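You operate a simulated robot arm through the tools that you are given. There is no shell and no other tool. Be economical: measure what you need, move in short steps, check, and stop when the job is done.

The job below is to be done with a simulated two-armed robot. You get a single attempt, and the scene is never put back.

JOB
Pick up the hand brush from the furnace shelf with one hand, pass it to the other hand and put it on the top of the round mould.

The check looks at the end state, three seconds after you hand in, the way a careful person would. Anything else that was tipped, shoved, dropped, spilled or broken makes it a failure.

ROBOT AND FRAMES
Two 7-joint arms with two-finger grippers on one trunk, on a base that drives. Base frame: it is fixed to the floor where the robot stands at the start and does not move with it; the origin is under the middle of the robot, x ahead of it, y to its left, z up. Readings come in m, rad, newtons and seconds.
The left shoulder is at the start at [0.06, 0.123, 0.945], the right one opposite. With the tool pointing down near the work surface each hand reaches from about 0.36 to 0.8 m from the robot's upright axis, wherever it stands, measured 20 degrees to its own side. Places, roughly: hand brush (8x5x10 cm) [0.5, 0, 0.8]; top of the round mould [3.3, 0, 1.1]. Payload 1.47 kg a hand.
Tool frame (each hand has its own): the origin (TCP) lies between the finger pads and is the grasp point; the fingertips stand 0.016 m ahead of it; z points along the fingers, y is the line along which they close. The gripper opens to 0.087 m. The gripper's body begins 0.055 m behind the TCP.
Orientation is that of the tool frame in the base frame, as a unit quaternion [w, x, y, z]. With the fingers straight down and closing along the base's y, the tool's x points along the base's -x, its y along +y and its z along -z.

CONTROLS
- The arms move only by the tool jog_arm. It takes "left_series", "right_series" or both (then of equal length, played together; a hand with none holds still); each is a list of rows, each an object of numbers (a shift or turn left out is 0, a gripper value left out holds the last): "dx", "dy", "dz": the shift along the tool's x, y, z in units of 20 mm (1.0 is 20 mm); "ax", "ay", "az": the turn, a rotation vector about the tool's x, y, z in units of 8 degrees (1.0 is 8 degrees). In form: [{"dx": .., "dy": .., "dz": .., "ax": .., "ay": .., "az": ..}, ...]. A call has 1 to 12 rows; each row shifts and turns the commanded pose from where the row before left it, along the tool's axes as they then stand. "left_grip" and "right_grip" are, for a hand that has rows, the gripper command, from -1 (fully open) to 1 (shut), values between in proportion, set as the call begins (left out, the last holds). A call with a number of a shift or a turn outside -1 to 1 is refused whole. A row lasts 0.2 s, in which the tool goes at most 0.05 m and 0.15 rad; a call with a longer step from one row to the next is refused whole, and so is a gripper value outside its range. Where a pose cannot be reached the arm comes as near as it can. A force on the tool above 40 N (or 10 N above the force at the start of the call, whichever is more), or a blocked arm, ends the call early, and 0.2 s more pass. The fingers move at their own pace (about 0.153 m/s each) and stop on an object; they squeeze with about 28 N. The grip force told is the motor's: it shows also when the fingers shut on nothing. Time passes only in rows, and 0.2 s behind the last, so rows that do not move let the fingers close. It gives the time, the measured TCP pose, the force on the tool (base axes), the opening and the grip force at its end, in the units of the frame above (readings bear some noise), with the torque about the TCP (base axes, N m) and any sound that the robot's microphone picked up.
- Cameras (640 x 400 px; columns grow to the right, rows downward): "scene" is now at [0.0878, -0.015, 1.5014]; the picture's right is [-0.19, -0.98, 0.00], its down [-0.73, 0.15, -0.67] and it looks along [0.65, -0.13, -0.75] (base axes); focal length 295 px, centre (320, 200). "left" rides on the left gripper at [0.073, -0.012, -0.09] in its tool frame; the picture's right is [0.16, 0.99, 0.00], its down [-0.72, 0.12, -0.68] and it looks along [-0.67, 0.11, 0.73] (tool axes); focal length 247 px, centre (320, 200). "right" rides on the right gripper at [0.073, 0.012, -0.09] in its tool frame; the picture's right is [-0.16, 0.99, 0.00], its down [-0.72, -0.12, -0.68] and it looks along [-0.67, -0.11, 0.73] (tool axes); focal length 247 px, centre (320, 200).
- capture(camera): a new picture of that camera. It takes no simulated time.
- slide_trunk(by): slides the trunk up (or, below 0, down) by that many m; the arms and the scene camera ride with it, the base frame stays. It gives what a move gives, with no picture.
- steer(legs): drives the robot by 1 to 6 legs, each [ahead, left, turn to the left] in m, m and rad, along the robot's own axes; the way and the turn of a leg run together, so that a leg with both is an arc; at most 1.5 m and 3.142 rad a leg. The arms and the cameras ride along, it lands a little off, and it stops where it bumps. It gives what a move gives.
- turn_head(pan, tilt): turns the head with the scene camera to pan (to the left, within 2.094 rad either way) and tilt (down, from -0.506 to 1.204), counted from straight ahead of the robot. It gives what a move gives.
- point_at(camera, pixels): for up to 12 pixels [column, row] of the newest picture of that camera ("zoom" is the newest enlarged one), the place [x, y, z] in the base frame of the surface seen there, good to about 0.003 m. It takes no simulated time.
- inspect(camera, box): a new picture of the part [left, top, right, bottom] of that camera's present view, enlarged. It takes no simulated time.
- sign_off(): hands the job in; it is judged then, once.

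Work in short steps. Measure before you move; look again where a grasp or a placing could have gone wrong, and mend it. You have 80 turns and 70 pictures in all, those below and enlarged ones among them. Open the grippers and draw the arms clear of the work before you hand the job in, unless the task says otherwise; then end with one line.

The tools are called after "Emit:" as a command line: name --argument value ..., lists and objects as JSON in quotes. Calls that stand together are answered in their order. jog_arm: Moves the arms, as the interface text tells. Its arguments: {"type":"object","properties":{"left_series":{"type":"array"},"left_grip":{"type":"number"},"right_series":{"type":"array"},"right_grip":{"type":"number"}},"required":[]} The other tools are called the same way: slide_trunk (by) slides the trunk up or down; steer (legs) drives the base; turn_head (pan, tilt) turns the head that bears the scene camera; capture (camera) takes a picture; point_at (camera, pixels) gives the place of the surface under pixels of a picture; inspect (camera, box) takes an enlarged picture of a part of a camera's view; sign_off () hands the job in.

At the start:

```text
time: 0.0
left_eef_pos: [0.5074, 0.2191, 1.0319]
left_tool_rot: [0.0, 0.0, 1.0, 0.0]
left_force: [-0.1, 0.2, -0.5]
left_ft_torque: [0.02, 0.02, -0.04]
left_width: 0.0871
left_gripper_force: 0.1
right_eef_pos: [0.4208, -0.201, 1.0972]
right_tool_rot: [0.0, 0.0, 1.0, 0.001]
right_force: [0.8, -0.6, 0.1]
right_ft_torque: [0.04, 0.01, -0.03]
right_width: 0.0871
right_gripper_force: 0.1
trunk travel left (down, up): [-0.1, 0.13]
robot x, y, heading: [0.0018, -0.0032, -0.001]
head pan, tilt: [-0.195, 0.843]
```

scene: 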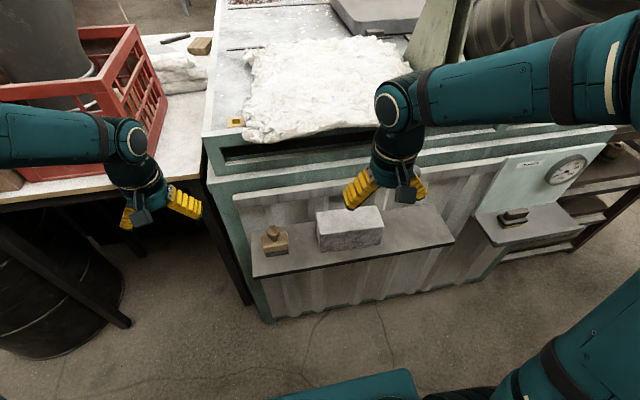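
right: 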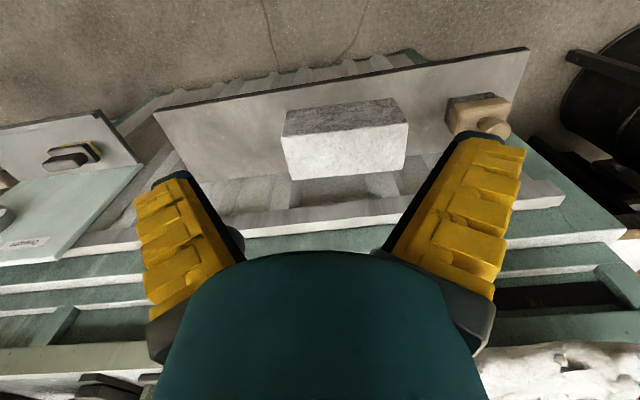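
left: 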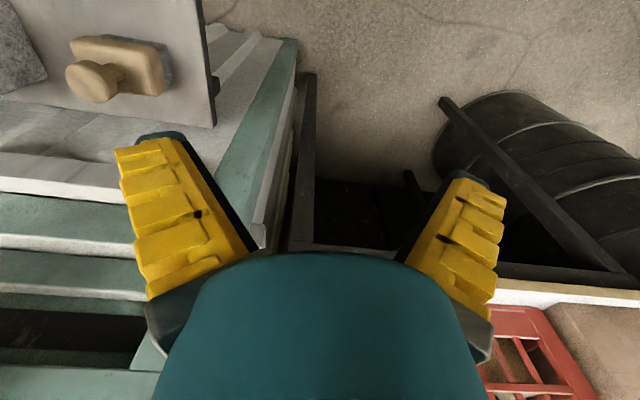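

The scene shows a knobbed wooden thing at (273,240), a grey block at (350,230) and a dark thing at (513,217). I enlarge the view to tell which is the brush.

Emit:
inspect --camera "scene" --box '[230, 180, 470, 330]'

Emit:
point_at --camera "scene" --pixels '[[273, 232], [275, 248], [263, 250], [288, 246], [350, 215], [320, 245], [380, 240], [513, 217], [255, 270], [440, 240], [300, 255], [265, 205]]'

Emit:
point_at --camera "left" --pixels '[[92, 82], [120, 45], [155, 55], [160, 90], [120, 90], [80, 45], [135, 70], [190, 60]]'

```text
2.67 times, centred on (350, 255) of scene
```

zoom: 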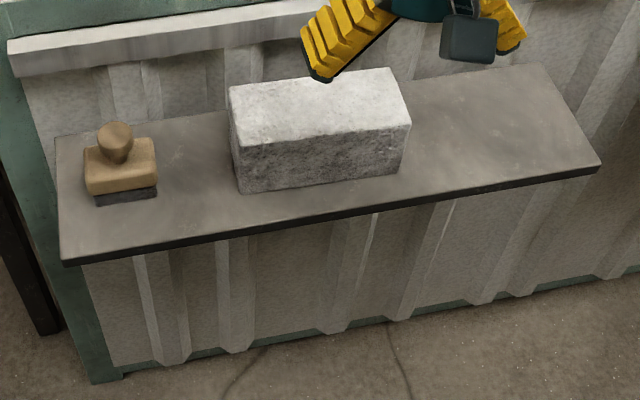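

```text
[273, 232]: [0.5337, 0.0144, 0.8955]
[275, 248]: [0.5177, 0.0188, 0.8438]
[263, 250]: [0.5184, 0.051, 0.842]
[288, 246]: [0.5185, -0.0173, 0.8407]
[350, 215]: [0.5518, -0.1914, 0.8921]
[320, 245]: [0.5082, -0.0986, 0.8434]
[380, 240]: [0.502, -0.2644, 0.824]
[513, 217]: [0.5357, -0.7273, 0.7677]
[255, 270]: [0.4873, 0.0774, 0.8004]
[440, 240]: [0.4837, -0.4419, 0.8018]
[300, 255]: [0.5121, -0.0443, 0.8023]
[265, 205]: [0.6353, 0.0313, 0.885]
```

```text
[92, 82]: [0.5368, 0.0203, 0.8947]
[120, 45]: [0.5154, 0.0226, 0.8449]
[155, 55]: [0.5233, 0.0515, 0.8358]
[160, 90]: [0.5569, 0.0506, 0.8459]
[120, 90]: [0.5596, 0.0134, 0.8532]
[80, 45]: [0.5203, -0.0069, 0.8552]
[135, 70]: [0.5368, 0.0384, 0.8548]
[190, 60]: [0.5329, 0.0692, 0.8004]
```

The brush stands on the shelf at about [0.54, 0.018], its body top at z 0.855 and knob top at 0.897. Before planning the grasp I look for the mould, ahead of the robot.

Emit:
turn_head --pan 0.0 --tilt 0.2

Emit:
capture --camera "scene"

```text
time: 1.0
left_eef_pos: [0.5078, 0.219, 1.0323]
left_tool_rot: [0.0, 0.0, 1.0, 0.0]
left_force: [0.0, -0.6, 0.4]
left_ft_torque: [0.01, -0.02, -0.02]
left_width: 0.0872
left_gripper_force: 0.0
right_eef_pos: [0.4204, -0.2009, 1.0987]
right_tool_rot: [-0.001, 0.0, 1.0, 0.0]
right_force: [0.0, -0.1, -0.6]
right_ft_torque: [0.0, 0.02, 0.0]
right_width: 0.0868
right_gripper_force: 0.0
trunk travel left (down, up): [-0.1, 0.13]
robot x, y, heading: [-0.0032, -0.0008, -0.0]
head pan, tilt: [0.0, 0.201]
```

```text
65 pictures are left
```

scene: 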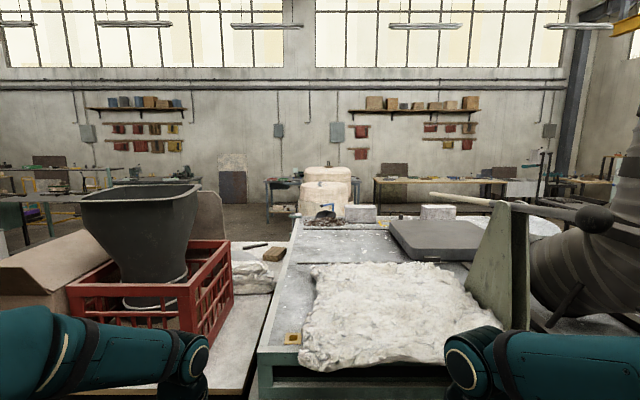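

A pale round mould stands behind the furnace near (326,190). I measure it and the obstacles around it.

Emit:
point_at --camera "scene" --pixels '[[326, 171], [326, 175], [310, 172], [345, 172], [326, 195], [235, 270], [290, 260], [60, 290], [440, 235], [232, 215], [460, 300], [326, 212]]'

Emit:
inspect --camera "scene" --box '[220, 130, 460, 280]'

Emit:
turn_head --pan -1.0 --tilt 0.4

Emit:
capture --camera "scene"

Emit:
turn_head --pan 1.0 --tilt 0.4

Emit:
capture --camera "scene"

```text
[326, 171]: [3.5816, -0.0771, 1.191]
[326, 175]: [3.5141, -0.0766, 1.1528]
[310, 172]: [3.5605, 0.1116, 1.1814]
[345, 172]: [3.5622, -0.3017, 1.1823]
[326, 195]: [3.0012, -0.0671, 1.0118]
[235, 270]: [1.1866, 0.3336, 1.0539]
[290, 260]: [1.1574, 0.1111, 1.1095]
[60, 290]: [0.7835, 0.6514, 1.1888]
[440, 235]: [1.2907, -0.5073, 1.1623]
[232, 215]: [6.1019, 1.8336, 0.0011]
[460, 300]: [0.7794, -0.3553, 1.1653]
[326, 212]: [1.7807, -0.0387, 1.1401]
```

```text
2.67 times, centred on (340, 205) of scene
```

zoom: 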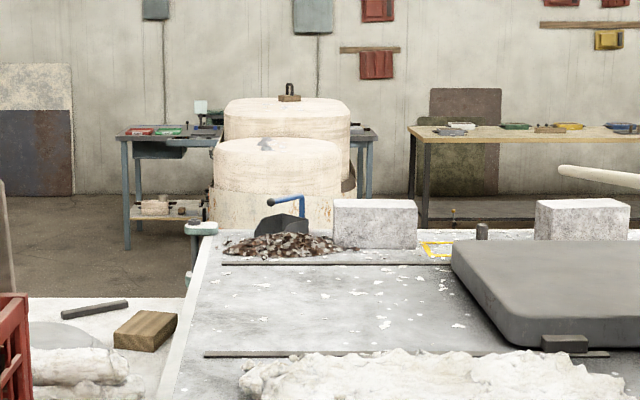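

```text
time: 2.3
left_eef_pos: [0.5071, 0.2195, 1.0315]
left_tool_rot: [0.0, 0.0, 1.0, 0.0]
left_force: [-1.1, 0.5, 1.0]
left_ft_torque: [0.0, 0.01, 0.02]
left_width: 0.0872
left_gripper_force: 0.1
right_eef_pos: [0.419, -0.2002, 1.0974]
right_tool_rot: [0.0, 0.001, 1.0, 0.0]
right_force: [-0.2, 0.1, -1.1]
right_ft_torque: [-0.02, 0.0, 0.01]
right_width: 0.0868
right_gripper_force: 0.0
trunk travel left (down, up): [-0.1, 0.13]
robot x, y, heading: [-0.0025, -0.0019, 0.003]
head pan, tilt: [-1.0, 0.4]
```

```text
63 pictures are left
```

scene: 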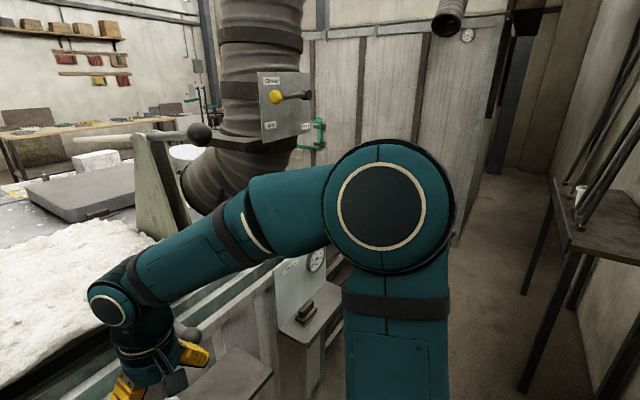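

```text
time: 4.2
left_eef_pos: [0.506, 0.22, 1.0327]
left_tool_rot: [0.0, 0.0, 1.0, 0.0]
left_force: [-0.4, 0.0, 0.4]
left_ft_torque: [-0.01, -0.03, 0.0]
left_width: 0.0872
left_gripper_force: 0.0
right_eef_pos: [0.4195, -0.199, 1.0984]
right_tool_rot: [0.0, 0.001, 1.0, -0.001]
right_force: [0.3, 0.2, -0.3]
right_ft_torque: [0.01, -0.01, 0.02]
right_width: 0.0869
right_gripper_force: 0.1
trunk travel left (down, up): [-0.1, 0.13]
robot x, y, heading: [0.0002, -0.0003, -0.005]
head pan, tilt: [1.0, 0.4]
```

```text
62 pictures are left
```

scene: 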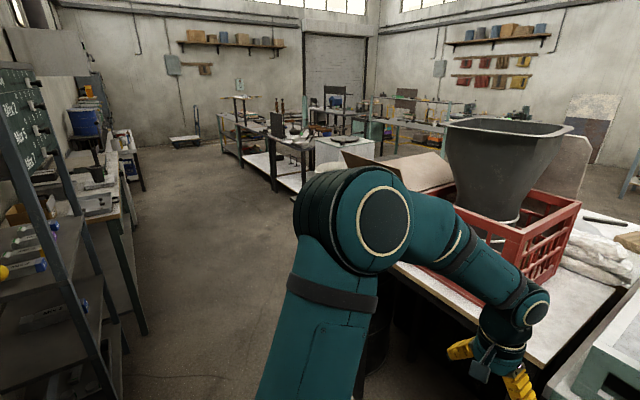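

The zoom shows two pale rounds, one before the other. I measure both tops in that enlarged picture, plus the aisle to the left.

Emit:
point_at --camera "zoom" --pixels '[[280, 150], [265, 142], [320, 155], [230, 158], [280, 170], [280, 115], [289, 92], [235, 110], [345, 112], [280, 185], [215, 160], [340, 160]]'

Emit:
point_at --camera "scene" --pixels '[[275, 210], [300, 185], [250, 160], [400, 265], [360, 165], [455, 300], [380, 345], [200, 250], [240, 330], [580, 290], [330, 150], [130, 310]]'

```text
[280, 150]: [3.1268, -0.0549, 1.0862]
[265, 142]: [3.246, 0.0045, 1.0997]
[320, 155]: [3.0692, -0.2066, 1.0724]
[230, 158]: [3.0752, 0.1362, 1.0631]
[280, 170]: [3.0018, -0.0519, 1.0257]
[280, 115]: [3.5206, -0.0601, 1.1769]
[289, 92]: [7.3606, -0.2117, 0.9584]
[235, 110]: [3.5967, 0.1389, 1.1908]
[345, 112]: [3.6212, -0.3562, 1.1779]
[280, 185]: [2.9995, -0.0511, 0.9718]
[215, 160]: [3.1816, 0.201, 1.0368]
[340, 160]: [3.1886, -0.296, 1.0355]
```

```text
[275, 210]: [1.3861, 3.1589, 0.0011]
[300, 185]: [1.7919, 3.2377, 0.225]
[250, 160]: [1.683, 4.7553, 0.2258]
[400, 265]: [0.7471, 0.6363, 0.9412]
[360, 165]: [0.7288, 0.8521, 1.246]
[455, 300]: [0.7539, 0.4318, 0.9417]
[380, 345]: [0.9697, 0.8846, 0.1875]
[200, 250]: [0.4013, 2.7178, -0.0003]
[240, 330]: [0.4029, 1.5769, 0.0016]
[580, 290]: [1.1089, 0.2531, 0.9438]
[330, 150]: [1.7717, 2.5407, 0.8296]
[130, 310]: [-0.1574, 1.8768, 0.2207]
```

Target mould: near one, centre about [3.27,-0.05], top z 1.10. Plan: the left hand takes the brush body by its left end with a tilted hand, the right hand takes the knob from above, then I drive round to the left. First an enlarged left view to get the brush's heading and size.

Emit:
inspect --camera "left" --box '[40, 10, 232, 130]'

```text
3.33 times, centred on (136, 70) of left
```

zoom: 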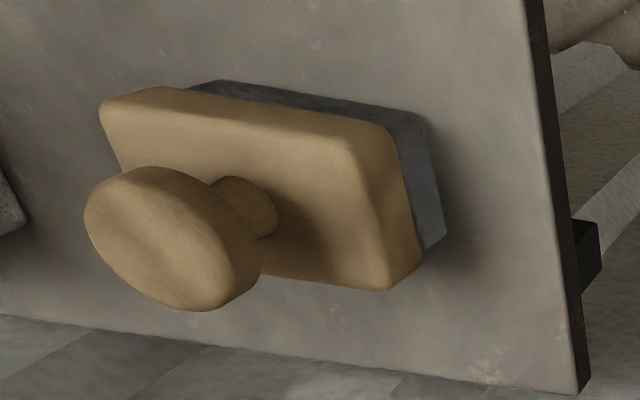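

I can see a wooden block, dark bristle pad below and a mushroom knob. I measure its corners.

Emit:
point_at --camera "zoom" --pixels '[[112, 105], [375, 130], [395, 275], [150, 230], [140, 215], [240, 260], [150, 172], [275, 215], [405, 180], [425, 190], [430, 235], [565, 380]]'

```text
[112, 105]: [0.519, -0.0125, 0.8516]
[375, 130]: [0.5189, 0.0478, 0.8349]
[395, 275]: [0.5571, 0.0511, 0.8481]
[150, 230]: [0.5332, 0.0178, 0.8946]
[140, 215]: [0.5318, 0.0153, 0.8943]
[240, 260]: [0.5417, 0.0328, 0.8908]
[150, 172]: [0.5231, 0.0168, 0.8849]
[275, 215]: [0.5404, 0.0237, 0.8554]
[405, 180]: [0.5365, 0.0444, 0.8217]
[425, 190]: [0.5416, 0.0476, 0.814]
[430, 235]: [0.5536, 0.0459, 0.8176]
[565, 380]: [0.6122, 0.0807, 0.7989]
```

Brush body centre is about [0.539, 0.018], aligned with the axes, wood between z 0.825 and 0.853. I turn the left hand 90° about its z so it closes along base x, camera outward.

Emit:
jog_arm --left_series '[{"az": 0.9375}, {"az": 0.9375}, {"az": 0.9375}, {"az": 0.9375}, {"az": 0.9375}, {"az": 0.9375}, {"az": 0.9375}, {"az": 0.9375}, {"az": 0.9375}, {"az": 0.9375}, {"az": 0.9375}, {"az": 0.9375}]' --left_grip -1

Emit:
turn_head --pan 0.1 --tilt 0.8

```text
time: 6.8
left_eef_pos: [0.5078, 0.2195, 1.0324]
left_tool_rot: [-0.001, 0.708, 0.706, 0.0]
left_force: [-0.6, -0.1, -0.3]
left_ft_torque: [0.0, 0.0, -0.02]
left_width: 0.0871
left_gripper_force: 0.2
right_eef_pos: [0.42, -0.1995, 1.0984]
right_tool_rot: [0.0, 0.001, 1.0, 0.001]
right_force: [0.7, -0.7, 1.2]
right_ft_torque: [0.02, -0.01, -0.02]
right_width: 0.0872
right_gripper_force: 0.0
trunk travel left (down, up): [-0.1, 0.13]
robot x, y, heading: [-0.0001, -0.0021, 0.002]
head pan, tilt: [1.0, 0.4]
```

```text
time: 8.0
left_eef_pos: [0.5066, 0.2196, 1.0327]
left_tool_rot: [0.001, 0.707, 0.707, 0.0]
left_force: [-0.2, -0.1, 0.1]
left_ft_torque: [-0.03, 0.03, 0.02]
left_width: 0.0869
left_gripper_force: 0.0
right_eef_pos: [0.4191, -0.2005, 1.0984]
right_tool_rot: [0.0, 0.0, 1.0, 0.0]
right_force: [0.4, 1.2, -0.5]
right_ft_torque: [0.01, 0.02, 0.01]
right_width: 0.0871
right_gripper_force: 0.1
trunk travel left (down, up): [-0.1, 0.13]
robot x, y, heading: [0.0, -0.0029, -0.001]
head pan, tilt: [0.099, 0.799]
```

Tool x now points to +y as planned. I tilt 50° so the fingers point right and down.

Emit:
jog_arm --left_series '[{"ay": -0.9}, {"ay": -0.9}, {"ay": -0.9}, {"ay": -0.9}, {"ay": -0.9}, {"ay": -0.9}, {"ay": -0.85}]'

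Emit:
capture --camera "scene"

```text
time: 9.6
left_eef_pos: [0.5079, 0.2195, 1.0324]
left_tool_rot: [0.3, 0.641, 0.641, -0.299]
left_force: [0.5, 0.7, -0.6]
left_ft_torque: [0.0, 0.02, 0.01]
left_width: 0.087
left_gripper_force: 0.0
right_eef_pos: [0.42, -0.2, 1.0975]
right_tool_rot: [-0.001, 0.0, 1.0, 0.001]
right_force: [0.4, 0.4, 0.6]
right_ft_torque: [0.0, 0.02, -0.01]
right_width: 0.0868
right_gripper_force: 0.0
trunk travel left (down, up): [-0.1, 0.13]
robot x, y, heading: [-0.0017, 0.0008, 0.002]
head pan, tilt: [0.099, 0.799]
```

```text
60 pictures are left
```

scene: 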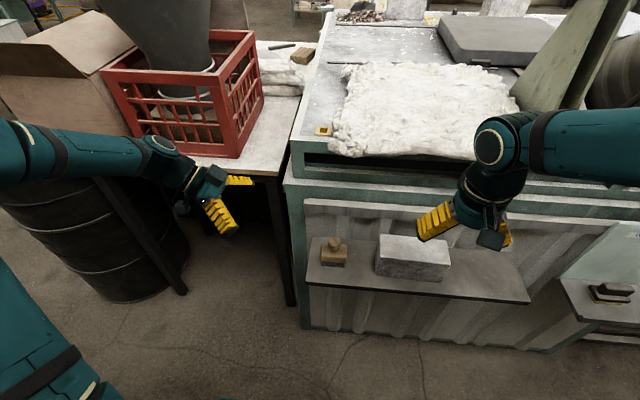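

Hand is tilted as wanted, path to the shelf's left end is open. I move to a pre-grasp 0.10 m behind the grasp along the fingers.

Emit:
jog_arm --left_series '[{"dx": 0.195, "dy": 0.167, "dz": 0.893}, {"dx": 0.195, "dy": 0.167, "dz": 0.893}, {"dx": 0.195, "dy": 0.167, "dz": 0.893}, {"dx": 0.195, "dy": 0.167, "dz": 0.893}, {"dx": 0.195, "dy": 0.167, "dz": 0.893}, {"dx": 0.195, "dy": 0.167, "dz": 0.893}, {"dx": 0.195, "dy": 0.167, "dz": 0.893}, {"dx": 0.195, "dy": 0.167, "dz": 0.893}, {"dx": 0.195, "dy": 0.167, "dz": 0.893}]'

Emit:
inspect --camera "scene" --box '[180, 130, 420, 280]'

Emit:
capture --camera "left"

```text
time: 11.6
left_eef_pos: [0.5373, 0.1189, 0.9014]
left_tool_rot: [0.299, 0.641, 0.641, -0.299]
left_force: [0.8, 0.1, -0.5]
left_ft_torque: [-0.03, 0.03, -0.04]
left_width: 0.0872
left_gripper_force: 0.0
right_eef_pos: [0.4205, -0.2002, 1.0976]
right_tool_rot: [0.0, 0.0, 1.0, 0.0]
right_force: [0.1, 0.5, -0.5]
right_ft_torque: [0.0, 0.0, 0.01]
right_width: 0.0866
right_gripper_force: 0.1
trunk travel left (down, up): [-0.1, 0.13]
robot x, y, heading: [0.0013, 0.0019, -0.001]
head pan, tilt: [0.099, 0.799]
```

```text
2.67 times, centred on (300, 205) of scene
```

zoom: 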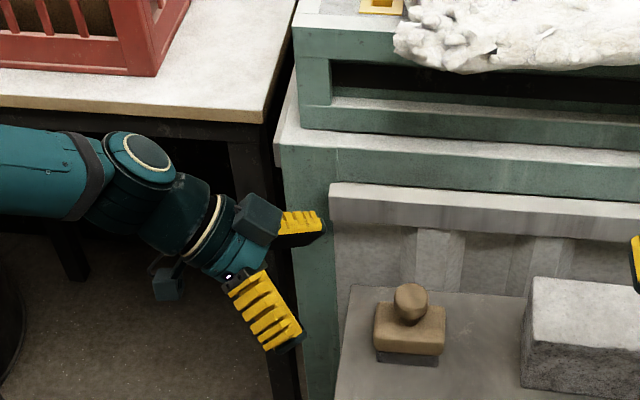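

```text
58 pictures are left
```

left: 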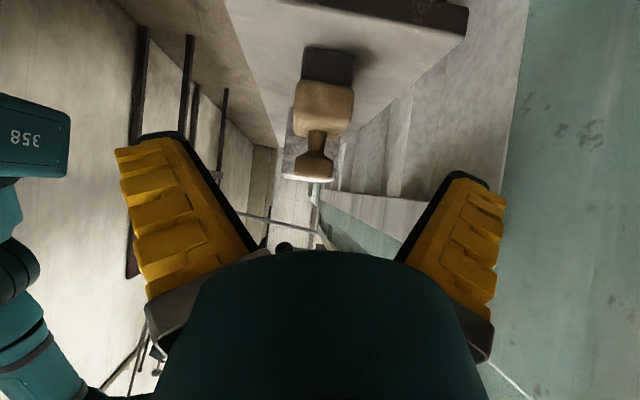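

The brush sits centred between the fingers (about column 322). I advance 0.10 m along the fingers in five rows.

Emit:
jog_arm --left_series '[{"dz": 1}, {"dz": 1}, {"dz": 1}, {"dz": 1}, {"dz": 0.98, "dy": 0.03}, {}]'

Emit:
inspect --camera "scene" --box '[180, 130, 420, 280]'

Emit:
capture --camera "left"

```text
time: 13.0
left_eef_pos: [0.5386, 0.0428, 0.8382]
left_tool_rot: [0.299, 0.641, 0.641, -0.299]
left_force: [-0.4, 0.7, -0.2]
left_ft_torque: [0.02, -0.03, -0.02]
left_width: 0.087
left_gripper_force: 0.1
right_eef_pos: [0.4186, -0.2004, 1.0982]
right_tool_rot: [0.0, 0.001, 1.0, 0.0]
right_force: [0.6, -0.4, 0.1]
right_ft_torque: [0.04, -0.01, -0.01]
right_width: 0.087
right_gripper_force: 0.0
trunk travel left (down, up): [-0.1, 0.13]
robot x, y, heading: [-0.002, -0.0003, 0.001]
head pan, tilt: [0.099, 0.799]
```

```text
2.67 times, centred on (300, 205) of scene
```

zoom: 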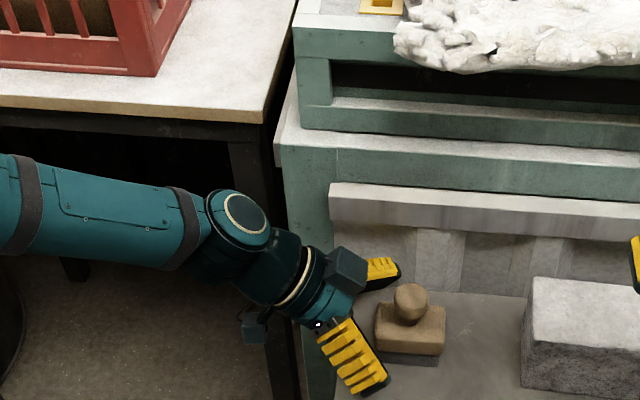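

```text
56 pictures are left
```

left: 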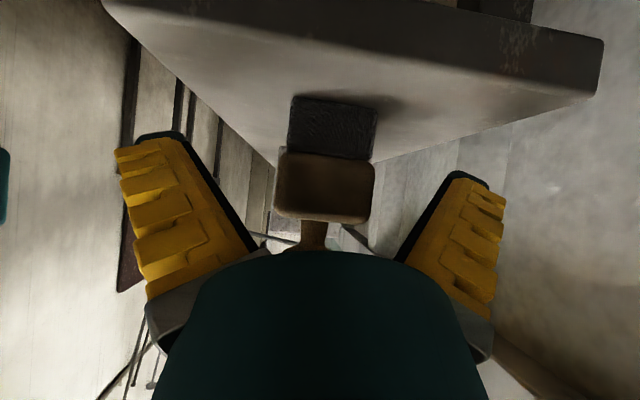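

The TCP reads as planned, but the fingertips in the zoom (385,380) look short of the block. I check their real places before closing.

Emit:
point_at --camera "zoom" --pixels '[[383, 378], [388, 375], [397, 270], [398, 280], [380, 345], [442, 345], [410, 300], [378, 318]]'

```text
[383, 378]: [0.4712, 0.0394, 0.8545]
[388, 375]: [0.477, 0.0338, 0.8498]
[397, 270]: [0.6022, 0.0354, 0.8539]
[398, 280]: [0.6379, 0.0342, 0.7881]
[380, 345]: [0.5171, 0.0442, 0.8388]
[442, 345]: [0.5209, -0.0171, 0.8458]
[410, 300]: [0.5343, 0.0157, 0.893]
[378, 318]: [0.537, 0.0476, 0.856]
```

Overlap is about 2 cm; I go 6 mm further along -y and close the left gripper.

Emit:
jog_arm --left_series '[{"dx": -0.19, "dz": 0.23}, {}]'

Emit:
jog_arm --left_series '[{}, {}, {}, {}]' --left_grip 1

Emit:
inspect --camera "scene" --box '[180, 130, 420, 280]'

```text
time: 13.6
left_eef_pos: [0.5377, 0.0371, 0.8379]
left_tool_rot: [0.299, 0.641, 0.641, -0.299]
left_force: [0.6, 0.3, 0.9]
left_ft_torque: [0.01, 0.04, 0.0]
left_width: 0.0869
left_gripper_force: 0.2
right_eef_pos: [0.4194, -0.2003, 1.0979]
right_tool_rot: [0.001, 0.0, 1.0, 0.0]
right_force: [1.1, -1.5, 0.0]
right_ft_torque: [0.03, 0.0, 0.02]
right_width: 0.0872
right_gripper_force: 0.2
trunk travel left (down, up): [-0.1, 0.13]
robot x, y, heading: [-0.0003, 0.0018, 0.001]
head pan, tilt: [0.099, 0.799]
```

```text
time: 14.6
left_eef_pos: [0.5364, 0.0364, 0.8371]
left_tool_rot: [0.298, 0.641, 0.64, -0.299]
left_force: [1.1, -0.7, 1.0]
left_ft_torque: [0.05, 0.0, -0.02]
left_width: 0.0419
left_gripper_force: 28.1
right_eef_pos: [0.4196, -0.1988, 1.0986]
right_tool_rot: [0.0, 0.001, 1.0, 0.0]
right_force: [0.4, 1.1, 0.8]
right_ft_torque: [-0.01, -0.02, -0.04]
right_width: 0.0866
right_gripper_force: 0.1
trunk travel left (down, up): [-0.1, 0.13]
robot x, y, heading: [-0.0006, -0.001, 0.0]
head pan, tilt: [0.099, 0.799]
```

```text
2.67 times, centred on (300, 205) of scene
```

zoom: 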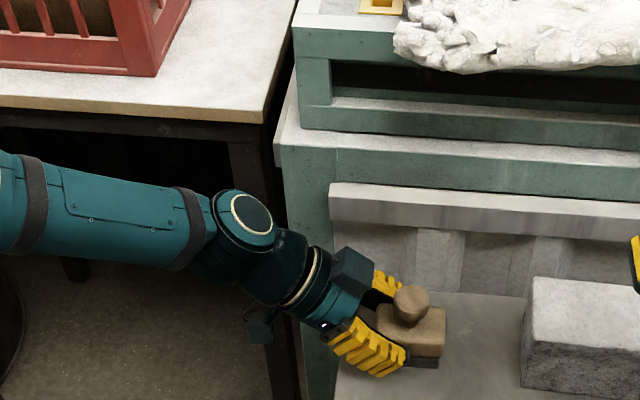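

Gripped at 0.042 m width with 28 N. I lift straight up 0.12 m, then back off toward the robot.

Emit:
jog_arm --left_series '[{"dx": -0.767, "dz": -0.643}, {"dx": -0.767, "dz": -0.643}, {"dx": -0.767, "dz": -0.643}, {"dx": -0.767, "dz": -0.643}, {"dx": -0.767, "dz": -0.643}, {"dx": -0.767, "dz": -0.643}, {"dy": -1}, {"dy": -1}, {"dy": -1}, {"dy": -1}, {"dy": -1}]'

Emit:
capture --camera "scene"

```text
time: 17.0
left_eef_pos: [0.4358, 0.0366, 0.9569]
left_tool_rot: [0.299, 0.641, 0.641, -0.298]
left_force: [0.1, 0.8, -2.0]
left_ft_torque: [0.02, 0.02, 0.0]
left_width: 0.0419
left_gripper_force: 28.0
right_eef_pos: [0.4192, -0.1987, 1.0978]
right_tool_rot: [0.0, -0.001, 1.0, 0.0]
right_force: [0.3, -0.3, 0.5]
right_ft_torque: [-0.01, 0.01, -0.01]
right_width: 0.087
right_gripper_force: 0.1
trunk travel left (down, up): [-0.1, 0.13]
robot x, y, heading: [0.0026, 0.0003, 0.006]
head pan, tilt: [0.099, 0.799]
```

```text
54 pictures are left
```

scene: 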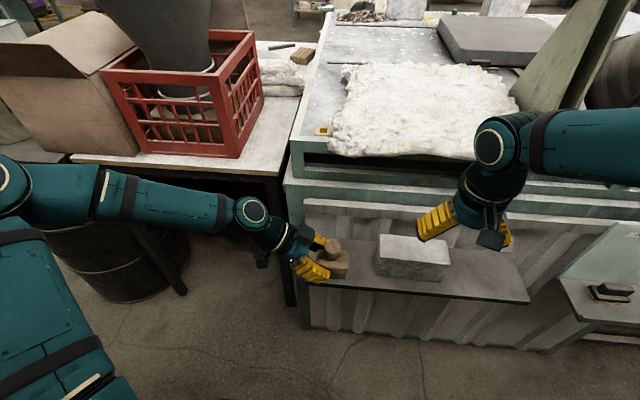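

Brush is held clear and level. I turn the right hand -90° about its z, so that it closes along base x with its camera facing right, away from the left hand.

Emit:
jog_arm --right_series '[{"az": -0.9375}, {"az": -0.9375}, {"az": -0.9375}, {"az": -0.9375}, {"az": -0.9375}, {"az": -0.9375}, {"az": -0.9375}, {"az": -0.9375}, {"az": -0.9375}, {"az": -0.9375}, {"az": -0.9375}, {"az": -0.9375}]' --right_grip -1

Emit:
inspect --camera "scene" --box '[220, 190, 460, 340]'

Emit:
point_at --camera "zoom" --pixels '[[295, 145], [300, 150], [305, 155], [310, 160], [285, 145], [315, 200], [330, 170], [280, 160]]'

```text
time: 19.6
left_eef_pos: [0.4377, 0.0368, 0.9585]
left_tool_rot: [0.299, 0.641, 0.641, -0.299]
left_force: [0.4, -0.2, -1.4]
left_ft_torque: [0.04, 0.03, -0.04]
left_width: 0.0417
left_gripper_force: 28.0
right_eef_pos: [0.4202, -0.1998, 1.0985]
right_tool_rot: [0.0, 0.708, -0.707, 0.0]
right_force: [0.5, 1.1, -0.1]
right_ft_torque: [0.01, 0.01, 0.03]
right_width: 0.0874
right_gripper_force: 0.2
trunk travel left (down, up): [-0.1, 0.13]
robot x, y, heading: [0.0027, 0.0018, -0.002]
head pan, tilt: [0.099, 0.799]
```

```text
2.67 times, centred on (340, 265) of scene
```

zoom: 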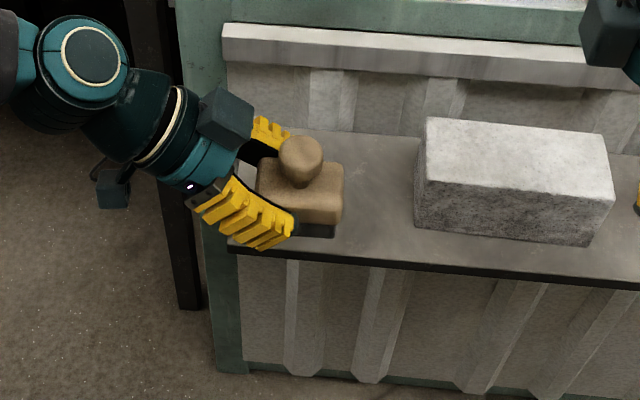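

```text
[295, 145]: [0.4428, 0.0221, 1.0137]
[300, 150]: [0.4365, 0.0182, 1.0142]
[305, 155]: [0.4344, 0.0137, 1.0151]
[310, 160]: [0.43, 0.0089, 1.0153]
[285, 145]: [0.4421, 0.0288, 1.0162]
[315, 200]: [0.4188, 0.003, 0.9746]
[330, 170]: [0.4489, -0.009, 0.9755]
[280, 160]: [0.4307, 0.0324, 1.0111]
```

Knob centre is at about [0.438, 0.018], top 1.016. I bring the right hand over it at the present height.

Emit:
jog_arm --right_series '[{"dx": -0.977, "dy": -0.082}, {"dx": -0.977, "dy": -0.082}, {"dx": -0.977, "dy": -0.082}, {"dx": -0.977, "dy": -0.082}, {"dx": -0.977, "dy": -0.082}, {"dx": -0.977, "dy": -0.082}, {"dx": -0.977, "dy": -0.082}, {"dx": -0.977, "dy": -0.082}, {"dx": -0.977, "dy": -0.082}, {"dx": -0.977, "dy": -0.082}, {"dx": -0.977, "dy": -0.082}]'

Emit:
inspect --camera "scene" --box '[220, 150, 460, 300]'

Emit:
capture --camera "right"

```text
time: 22.0
left_eef_pos: [0.4365, 0.038, 0.9568]
left_tool_rot: [0.3, 0.64, 0.641, -0.298]
left_force: [-0.3, 0.2, -1.6]
left_ft_torque: [0.0, -0.02, 0.01]
left_width: 0.0417
left_gripper_force: 28.0
right_eef_pos: [0.4374, 0.0146, 1.0986]
right_tool_rot: [0.0, 0.707, -0.707, 0.0]
right_force: [-0.3, -0.4, -0.4]
right_ft_torque: [-0.01, 0.02, 0.04]
right_width: 0.0871
right_gripper_force: 0.2
trunk travel left (down, up): [-0.1, 0.13]
robot x, y, heading: [-0.0005, 0.0001, 0.002]
head pan, tilt: [0.099, 0.799]
```

```text
2.67 times, centred on (340, 225) of scene
```

zoom: 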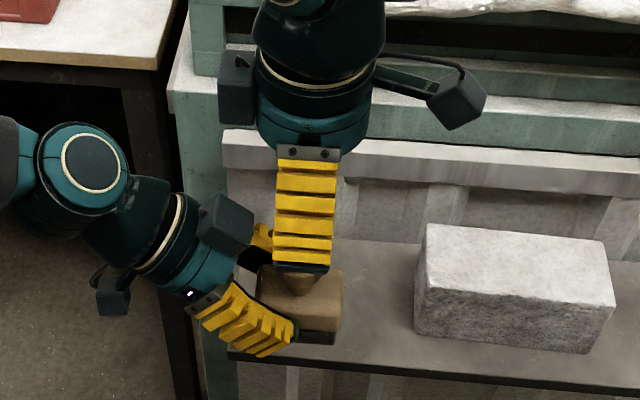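

```text
51 pictures are left
```

right: 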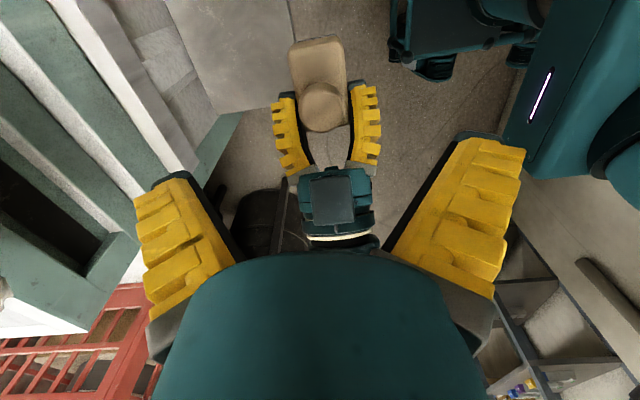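

Each hand has a box on the side opposite its camera (left hand's at zoom (228,222), right hand's at (236,85)). I measure both to check clearance before descending.

Emit:
point_at --camera "zoom" --pixels '[[215, 198], [252, 215], [240, 245], [205, 225], [235, 55], [235, 85], [235, 115], [222, 85], [255, 150], [270, 130], [245, 238], [225, 215]]'

Emit:
inspect --camera "right" --box '[240, 30, 432, 250]'

Emit:
point_at --camera "right" --pixels '[[335, 200], [335, 178], [312, 180], [360, 180], [310, 215], [365, 170], [321, 105], [320, 85]]'

```text
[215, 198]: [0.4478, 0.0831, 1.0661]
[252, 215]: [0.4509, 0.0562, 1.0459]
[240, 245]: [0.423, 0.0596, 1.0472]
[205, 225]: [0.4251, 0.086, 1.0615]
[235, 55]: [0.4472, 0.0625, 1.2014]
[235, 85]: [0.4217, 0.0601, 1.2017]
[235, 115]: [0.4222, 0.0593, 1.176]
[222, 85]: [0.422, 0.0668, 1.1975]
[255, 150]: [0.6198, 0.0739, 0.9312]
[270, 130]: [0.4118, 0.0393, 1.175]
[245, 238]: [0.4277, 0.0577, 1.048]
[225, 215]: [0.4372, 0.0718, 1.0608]
```

```text
1.82 times, centred on (336, 140) of right
```

zoom: 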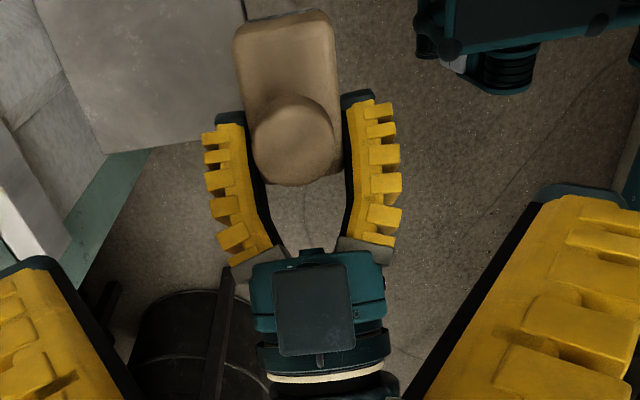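

```text
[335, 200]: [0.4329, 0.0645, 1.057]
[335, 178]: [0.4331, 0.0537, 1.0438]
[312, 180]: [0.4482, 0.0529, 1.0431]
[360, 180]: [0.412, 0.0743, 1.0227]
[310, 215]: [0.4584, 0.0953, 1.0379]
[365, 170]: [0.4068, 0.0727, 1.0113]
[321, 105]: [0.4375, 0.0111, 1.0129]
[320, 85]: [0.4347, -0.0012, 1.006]
```

Straight down would leave only about 1 cm between the two boxes. So I lean the right hand 20° toward its own side (fingers pointing slightly left), which moves its box well clear.

Emit:
jog_arm --right_series '[{"ay": -0.833}, {"ay": -0.833}, {"ay": -0.833}, {"dx": 0.29, "dz": 0.8}, {"dx": 0.29, "dz": 0.8}]'

Emit:
inspect --camera "scene" --box '[220, 150, 460, 300]'

Emit:
capture --camera "right"

```text
time: 23.2
left_eef_pos: [0.438, 0.0373, 0.9568]
left_tool_rot: [0.299, 0.641, 0.641, -0.298]
left_force: [0.6, 0.3, -1.2]
left_ft_torque: [0.02, 0.02, 0.02]
left_width: 0.042
left_gripper_force: 28.4
right_eef_pos: [0.4384, 0.0149, 1.0641]
right_tool_rot: [-0.123, 0.696, -0.696, -0.123]
right_force: [0.1, 0.1, -0.3]
right_ft_torque: [0.01, 0.04, -0.01]
right_width: 0.0868
right_gripper_force: 0.0
trunk travel left (down, up): [-0.1, 0.13]
robot x, y, heading: [0.0006, 0.0017, 0.0]
head pan, tilt: [0.099, 0.799]
```

```text
2.67 times, centred on (340, 225) of scene
```

zoom: 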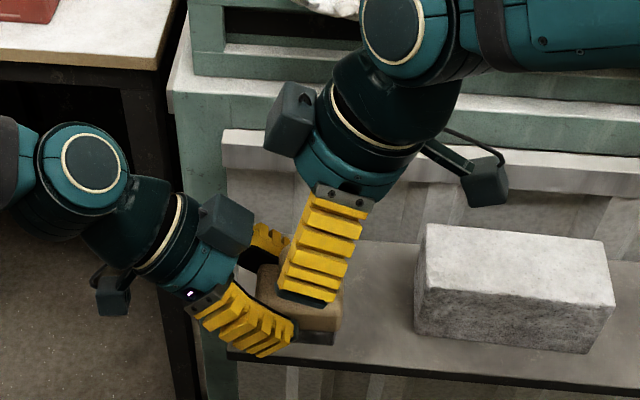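

```text
48 pictures are left
```

right: 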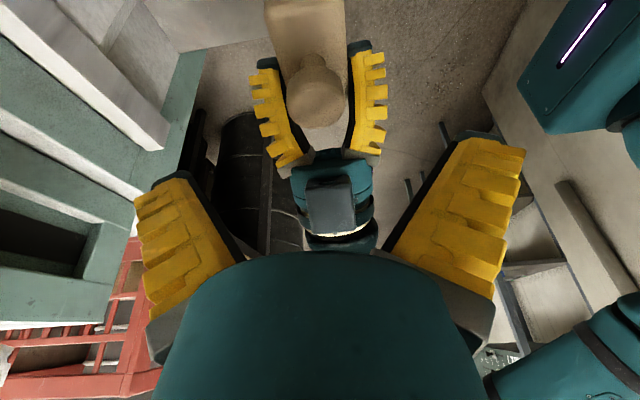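

The boxes are well apart and the knob is centred between the fingers. I lower the remaining 62 mm straight down.

Emit:
jog_arm --right_series '[{"dx": 0.265, "dz": 0.73}, {"dx": 0.265, "dz": 0.73}, {"dx": 0.265, "dz": 0.73}, {"dx": 0.265, "dz": 0.73}, {}]'

Emit:
inspect --camera "scene" --box '[220, 150, 460, 300]'

Emit:
capture --camera "right"

```text
time: 24.4
left_eef_pos: [0.4368, 0.0376, 0.9574]
left_tool_rot: [0.299, 0.641, 0.641, -0.298]
left_force: [-0.3, -0.4, -2.5]
left_ft_torque: [0.03, -0.03, 0.01]
left_width: 0.0421
left_gripper_force: 27.7
right_eef_pos: [0.437, 0.015, 1.0021]
right_tool_rot: [0.123, -0.696, 0.697, 0.123]
right_force: [-0.7, 0.5, -0.2]
right_ft_torque: [0.0, 0.02, -0.01]
right_width: 0.087
right_gripper_force: 0.0
trunk travel left (down, up): [-0.1, 0.13]
robot x, y, heading: [-0.0049, -0.0013, 0.0]
head pan, tilt: [0.099, 0.799]
```

```text
2.67 times, centred on (340, 225) of scene
```

zoom: 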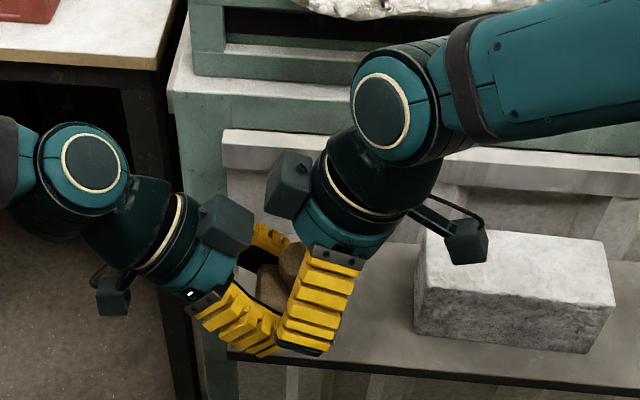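

```text
46 pictures are left
```

right: 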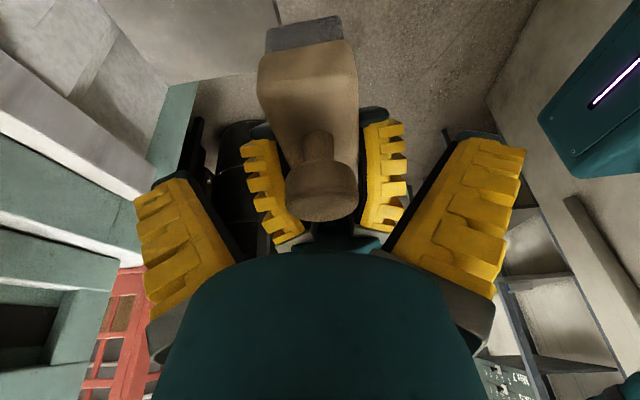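

The TCP projects to about (320,185) in the right camera, right on the knob at (320,190). I close the right gripper.

Emit:
jog_arm --right_series '[{}, {}, {}, {}]' --right_grip 1

Emit:
capture --camera "right"

Emit:
capture --camera "left"

```text
time: 25.4
left_eef_pos: [0.4375, 0.0367, 0.9575]
left_tool_rot: [0.299, 0.641, 0.641, -0.299]
left_force: [2.3, -0.3, -2.8]
left_ft_torque: [-0.08, 0.04, 0.05]
left_width: 0.0418
left_gripper_force: 27.4
right_eef_pos: [0.4372, 0.0157, 1.0015]
right_tool_rot: [-0.123, 0.696, -0.696, -0.123]
right_force: [-2.6, 1.0, 0.0]
right_ft_torque: [0.21, 0.05, -0.03]
right_width: 0.0271
right_gripper_force: 27.5
trunk travel left (down, up): [-0.1, 0.13]
robot x, y, heading: [-0.0029, -0.0002, 0.001]
head pan, tilt: [0.099, 0.799]
```

```text
45 pictures are left
```

right: 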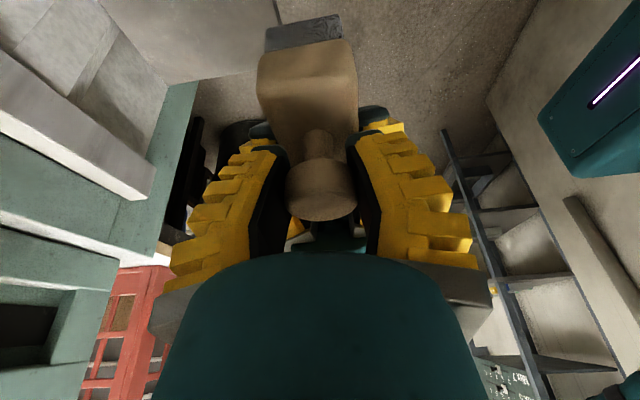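

```text
44 pictures are left
```

left: 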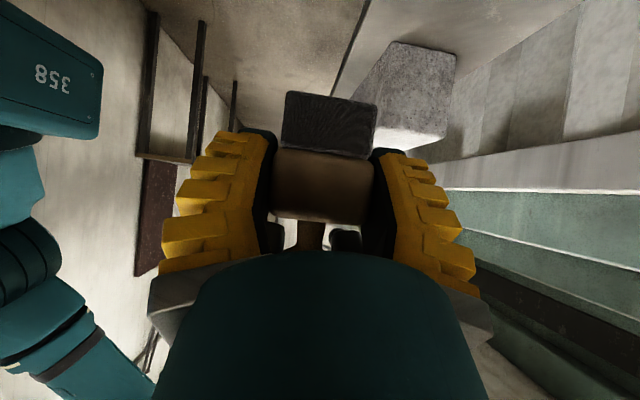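

Knob held at 0.027 m width, 27.5 N, with small residual torque. I release the left hand, then retract it along its fingers.

Emit:
jog_arm --left_series '[{}, {}, {}]' --left_grip -1

Emit:
jog_arm --left_series '[{"dz": -1}, {"dz": -1}, {"dz": -1}, {"dz": -1}, {"dz": -1}, {"dz": -1}]'

Emit:
inspect --camera "scene" --box '[220, 150, 460, 300]'

Emit:
capture --camera "right"

```text
time: 26.2
left_eef_pos: [0.4364, 0.0361, 0.9584]
left_tool_rot: [0.299, 0.641, 0.641, -0.299]
left_force: [-0.8, -0.7, 0.5]
left_ft_torque: [0.0, 0.01, -0.02]
left_width: 0.0871
left_gripper_force: 0.0
right_eef_pos: [0.437, 0.0152, 1.0016]
right_tool_rot: [-0.123, 0.696, -0.696, -0.123]
right_force: [0.1, 0.6, 0.6]
right_ft_torque: [0.01, -0.01, -0.01]
right_width: 0.0257
right_gripper_force: 27.8
trunk travel left (down, up): [-0.1, 0.13]
robot x, y, heading: [0.0024, -0.0017, 0.003]
head pan, tilt: [0.099, 0.799]
```

```text
time: 27.6
left_eef_pos: [0.4376, 0.1303, 1.035]
left_tool_rot: [0.299, 0.641, 0.641, -0.299]
left_force: [-0.1, 0.4, 0.0]
left_ft_torque: [0.0, 0.0, -0.01]
left_width: 0.0868
left_gripper_force: 0.1
right_eef_pos: [0.4368, 0.0152, 1.0029]
right_tool_rot: [-0.122, 0.697, -0.696, -0.123]
right_force: [0.7, -0.4, -0.3]
right_ft_torque: [0.04, 0.02, -0.03]
right_width: 0.0255
right_gripper_force: 27.9
trunk travel left (down, up): [-0.1, 0.13]
robot x, y, heading: [-0.0013, 0.0009, -0.001]
head pan, tilt: [0.099, 0.799]
```

```text
2.67 times, centred on (340, 225) of scene
```

zoom: 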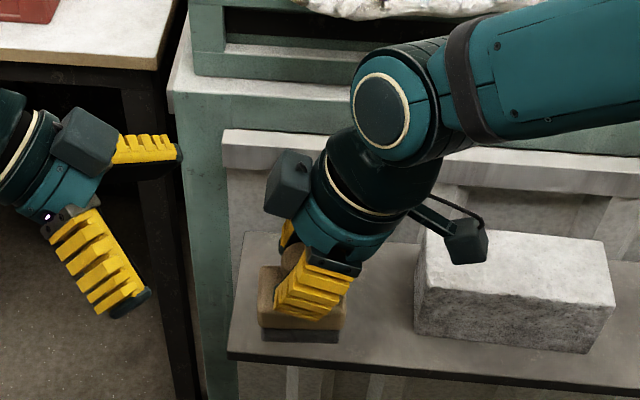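

```text
42 pictures are left
```

right: 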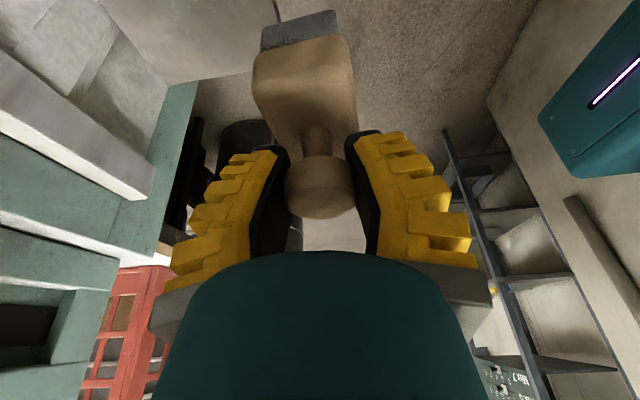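

The brush hangs on the right hand alone, nearly level. I raise the trunk by 0.13 m for the mould's height, back the robot off 0.35 m from the furnace, and look left for the driving aisle.

Emit:
slide_trunk --by 0.13

Emit:
steer --legs '[[-0.35, 0, 0]]'

Emit:
turn_head --pan 0.9 --tilt 0.4

Emit:
capture --camera "scene"

Emit:
turn_head --pan 1.8 --tilt 0.5

Emit:
capture --camera "scene"

```text
time: 29.2
left_eef_pos: [0.4384, 0.128, 1.1652]
left_tool_rot: [0.299, 0.641, 0.641, -0.299]
left_force: [-1.0, -0.2, 0.1]
left_ft_torque: [0.02, 0.02, 0.01]
left_width: 0.087
left_gripper_force: 0.1
right_eef_pos: [0.4373, 0.0153, 1.131]
right_tool_rot: [0.123, -0.696, 0.696, 0.123]
right_force: [0.1, 0.1, -0.9]
right_ft_torque: [-0.05, -0.01, 0.0]
right_width: 0.026
right_gripper_force: 28.7
trunk travel left (down, up): [-0.23, 0.0]
robot x, y, heading: [0.0019, 0.001, 0.004]
head pan, tilt: [0.099, 0.799]
```

```text
time: 30.4
left_eef_pos: [0.375, 0.1285, 1.1654]
left_tool_rot: [0.298, 0.641, 0.64, -0.3]
left_force: [-0.4, -0.3, -0.4]
left_ft_torque: [0.03, -0.01, -0.01]
left_width: 0.0873
left_gripper_force: 0.0
right_eef_pos: [0.3738, 0.0139, 1.1314]
right_tool_rot: [0.122, -0.696, 0.697, 0.122]
right_force: [0.6, -0.5, -1.4]
right_ft_torque: [-0.02, 0.0, 0.02]
right_width: 0.026
right_gripper_force: 28.1
trunk travel left (down, up): [-0.23, 0.0]
robot x, y, heading: [-0.0586, -0.0022, 0.0]
head pan, tilt: [0.099, 0.799]
stopped in leg 1: the robot was blocked; the commanded pose is now the measured one
```

```text
time: 31.5
left_eef_pos: [0.3776, 0.1279, 1.1646]
left_tool_rot: [0.299, 0.64, 0.641, -0.299]
left_force: [-0.2, 0.1, -1.0]
left_ft_torque: [0.03, 0.02, 0.02]
left_width: 0.087
left_gripper_force: 0.0
right_eef_pos: [0.3763, 0.0143, 1.1312]
right_tool_rot: [-0.121, 0.697, -0.696, -0.123]
right_force: [0.8, -0.5, -1.2]
right_ft_torque: [-0.02, -0.02, -0.01]
right_width: 0.0257
right_gripper_force: 27.8
trunk travel left (down, up): [-0.23, 0.0]
robot x, y, heading: [-0.0583, -0.0011, -0.0]
head pan, tilt: [0.901, 0.4]
```

```text
41 pictures are left
```

scene: 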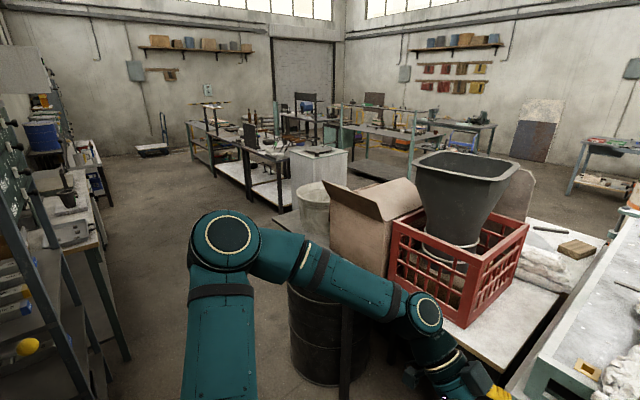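

```text
time: 32.7
left_eef_pos: [0.3776, 0.1281, 1.1653]
left_tool_rot: [0.298, 0.641, 0.64, -0.3]
left_force: [0.3, -0.5, 0.2]
left_ft_torque: [-0.03, 0.01, -0.02]
left_width: 0.0873
left_gripper_force: 0.1
right_eef_pos: [0.3771, 0.0133, 1.1314]
right_tool_rot: [-0.121, 0.697, -0.696, -0.123]
right_force: [-0.1, -0.6, -1.9]
right_ft_torque: [0.01, 0.02, 0.02]
right_width: 0.0261
right_gripper_force: 28.0
trunk travel left (down, up): [-0.23, 0.0]
robot x, y, heading: [-0.0608, -0.0022, -0.002]
head pan, tilt: [1.799, 0.499]
```

```text
40 pictures are left
```

scene: 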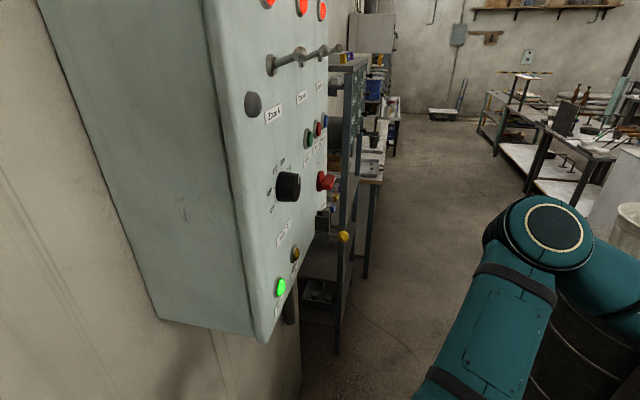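

A fixed wall cabinet stands behind the robot and stopped the backing after 6 cm. I measure the aisle: rack, benches, drum and table.

Emit:
point_at --camera "scene" --pixels '[[265, 335], [330, 280], [335, 345], [370, 275], [380, 130], [545, 385], [590, 390], [440, 250], [350, 200], [300, 300], [632, 220], [420, 330]]'

Emit:
turn_head --pan 0.9 --tilt 0.6

Emit:
capture --camera "scene"

```text
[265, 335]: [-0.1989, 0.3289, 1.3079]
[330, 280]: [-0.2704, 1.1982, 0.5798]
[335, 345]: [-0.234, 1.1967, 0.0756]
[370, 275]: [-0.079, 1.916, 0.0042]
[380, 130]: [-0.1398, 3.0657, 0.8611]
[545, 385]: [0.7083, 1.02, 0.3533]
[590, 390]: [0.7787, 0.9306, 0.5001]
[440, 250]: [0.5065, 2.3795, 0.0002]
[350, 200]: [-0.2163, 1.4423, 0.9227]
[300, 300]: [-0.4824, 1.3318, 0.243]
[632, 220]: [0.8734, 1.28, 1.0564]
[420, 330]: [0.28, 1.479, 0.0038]
```

```text
time: 33.9
left_eef_pos: [0.3776, 0.1282, 1.1651]
left_tool_rot: [0.298, 0.642, 0.64, -0.3]
left_force: [0.4, -0.8, 1.0]
left_ft_torque: [0.0, 0.0, 0.0]
left_width: 0.0869
left_gripper_force: 0.1
right_eef_pos: [0.3776, 0.0153, 1.1319]
right_tool_rot: [-0.121, 0.697, -0.696, -0.123]
right_force: [-0.7, 0.2, -2.0]
right_ft_torque: [0.02, 0.03, 0.02]
right_width: 0.0259
right_gripper_force: 27.7
trunk travel left (down, up): [-0.23, 0.0]
robot x, y, heading: [-0.0623, -0.0016, -0.001]
head pan, tilt: [0.901, 0.6]
```

```text
39 pictures are left
```

scene: 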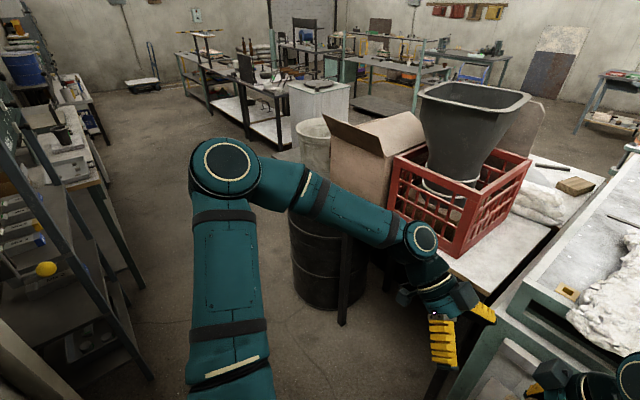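

I measure the drum, bin, table and furniture that bound the aisle.

Emit:
point_at --camera "scene" --pixels '[[340, 315], [300, 290], [290, 240], [330, 275], [300, 150], [325, 130], [345, 175], [275, 150], [290, 100], [130, 270], [150, 370], [240, 130]]'

Emit:
point_at --camera "scene" --pixels '[[400, 115], [385, 115], [450, 90], [530, 120], [575, 185], [580, 130], [350, 100], [430, 80], [325, 200], [630, 170], [495, 300], [540, 210]]'

```text
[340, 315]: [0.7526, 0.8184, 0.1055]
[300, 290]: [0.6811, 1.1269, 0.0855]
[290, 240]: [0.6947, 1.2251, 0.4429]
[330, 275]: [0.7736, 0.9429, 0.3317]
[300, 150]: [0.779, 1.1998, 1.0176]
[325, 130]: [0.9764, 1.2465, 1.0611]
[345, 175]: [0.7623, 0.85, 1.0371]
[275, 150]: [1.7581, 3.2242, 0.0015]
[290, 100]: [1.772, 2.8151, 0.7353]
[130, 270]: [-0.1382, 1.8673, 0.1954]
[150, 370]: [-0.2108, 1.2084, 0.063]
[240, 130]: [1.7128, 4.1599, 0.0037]
```

```text
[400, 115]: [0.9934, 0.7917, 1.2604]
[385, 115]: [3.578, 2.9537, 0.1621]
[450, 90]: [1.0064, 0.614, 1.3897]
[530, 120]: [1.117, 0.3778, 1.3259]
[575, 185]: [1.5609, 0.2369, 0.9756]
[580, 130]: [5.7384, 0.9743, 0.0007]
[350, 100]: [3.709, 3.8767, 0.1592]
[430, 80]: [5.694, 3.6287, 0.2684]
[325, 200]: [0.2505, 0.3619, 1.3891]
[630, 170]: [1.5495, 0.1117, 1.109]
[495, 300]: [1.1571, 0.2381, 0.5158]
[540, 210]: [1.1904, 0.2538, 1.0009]
```

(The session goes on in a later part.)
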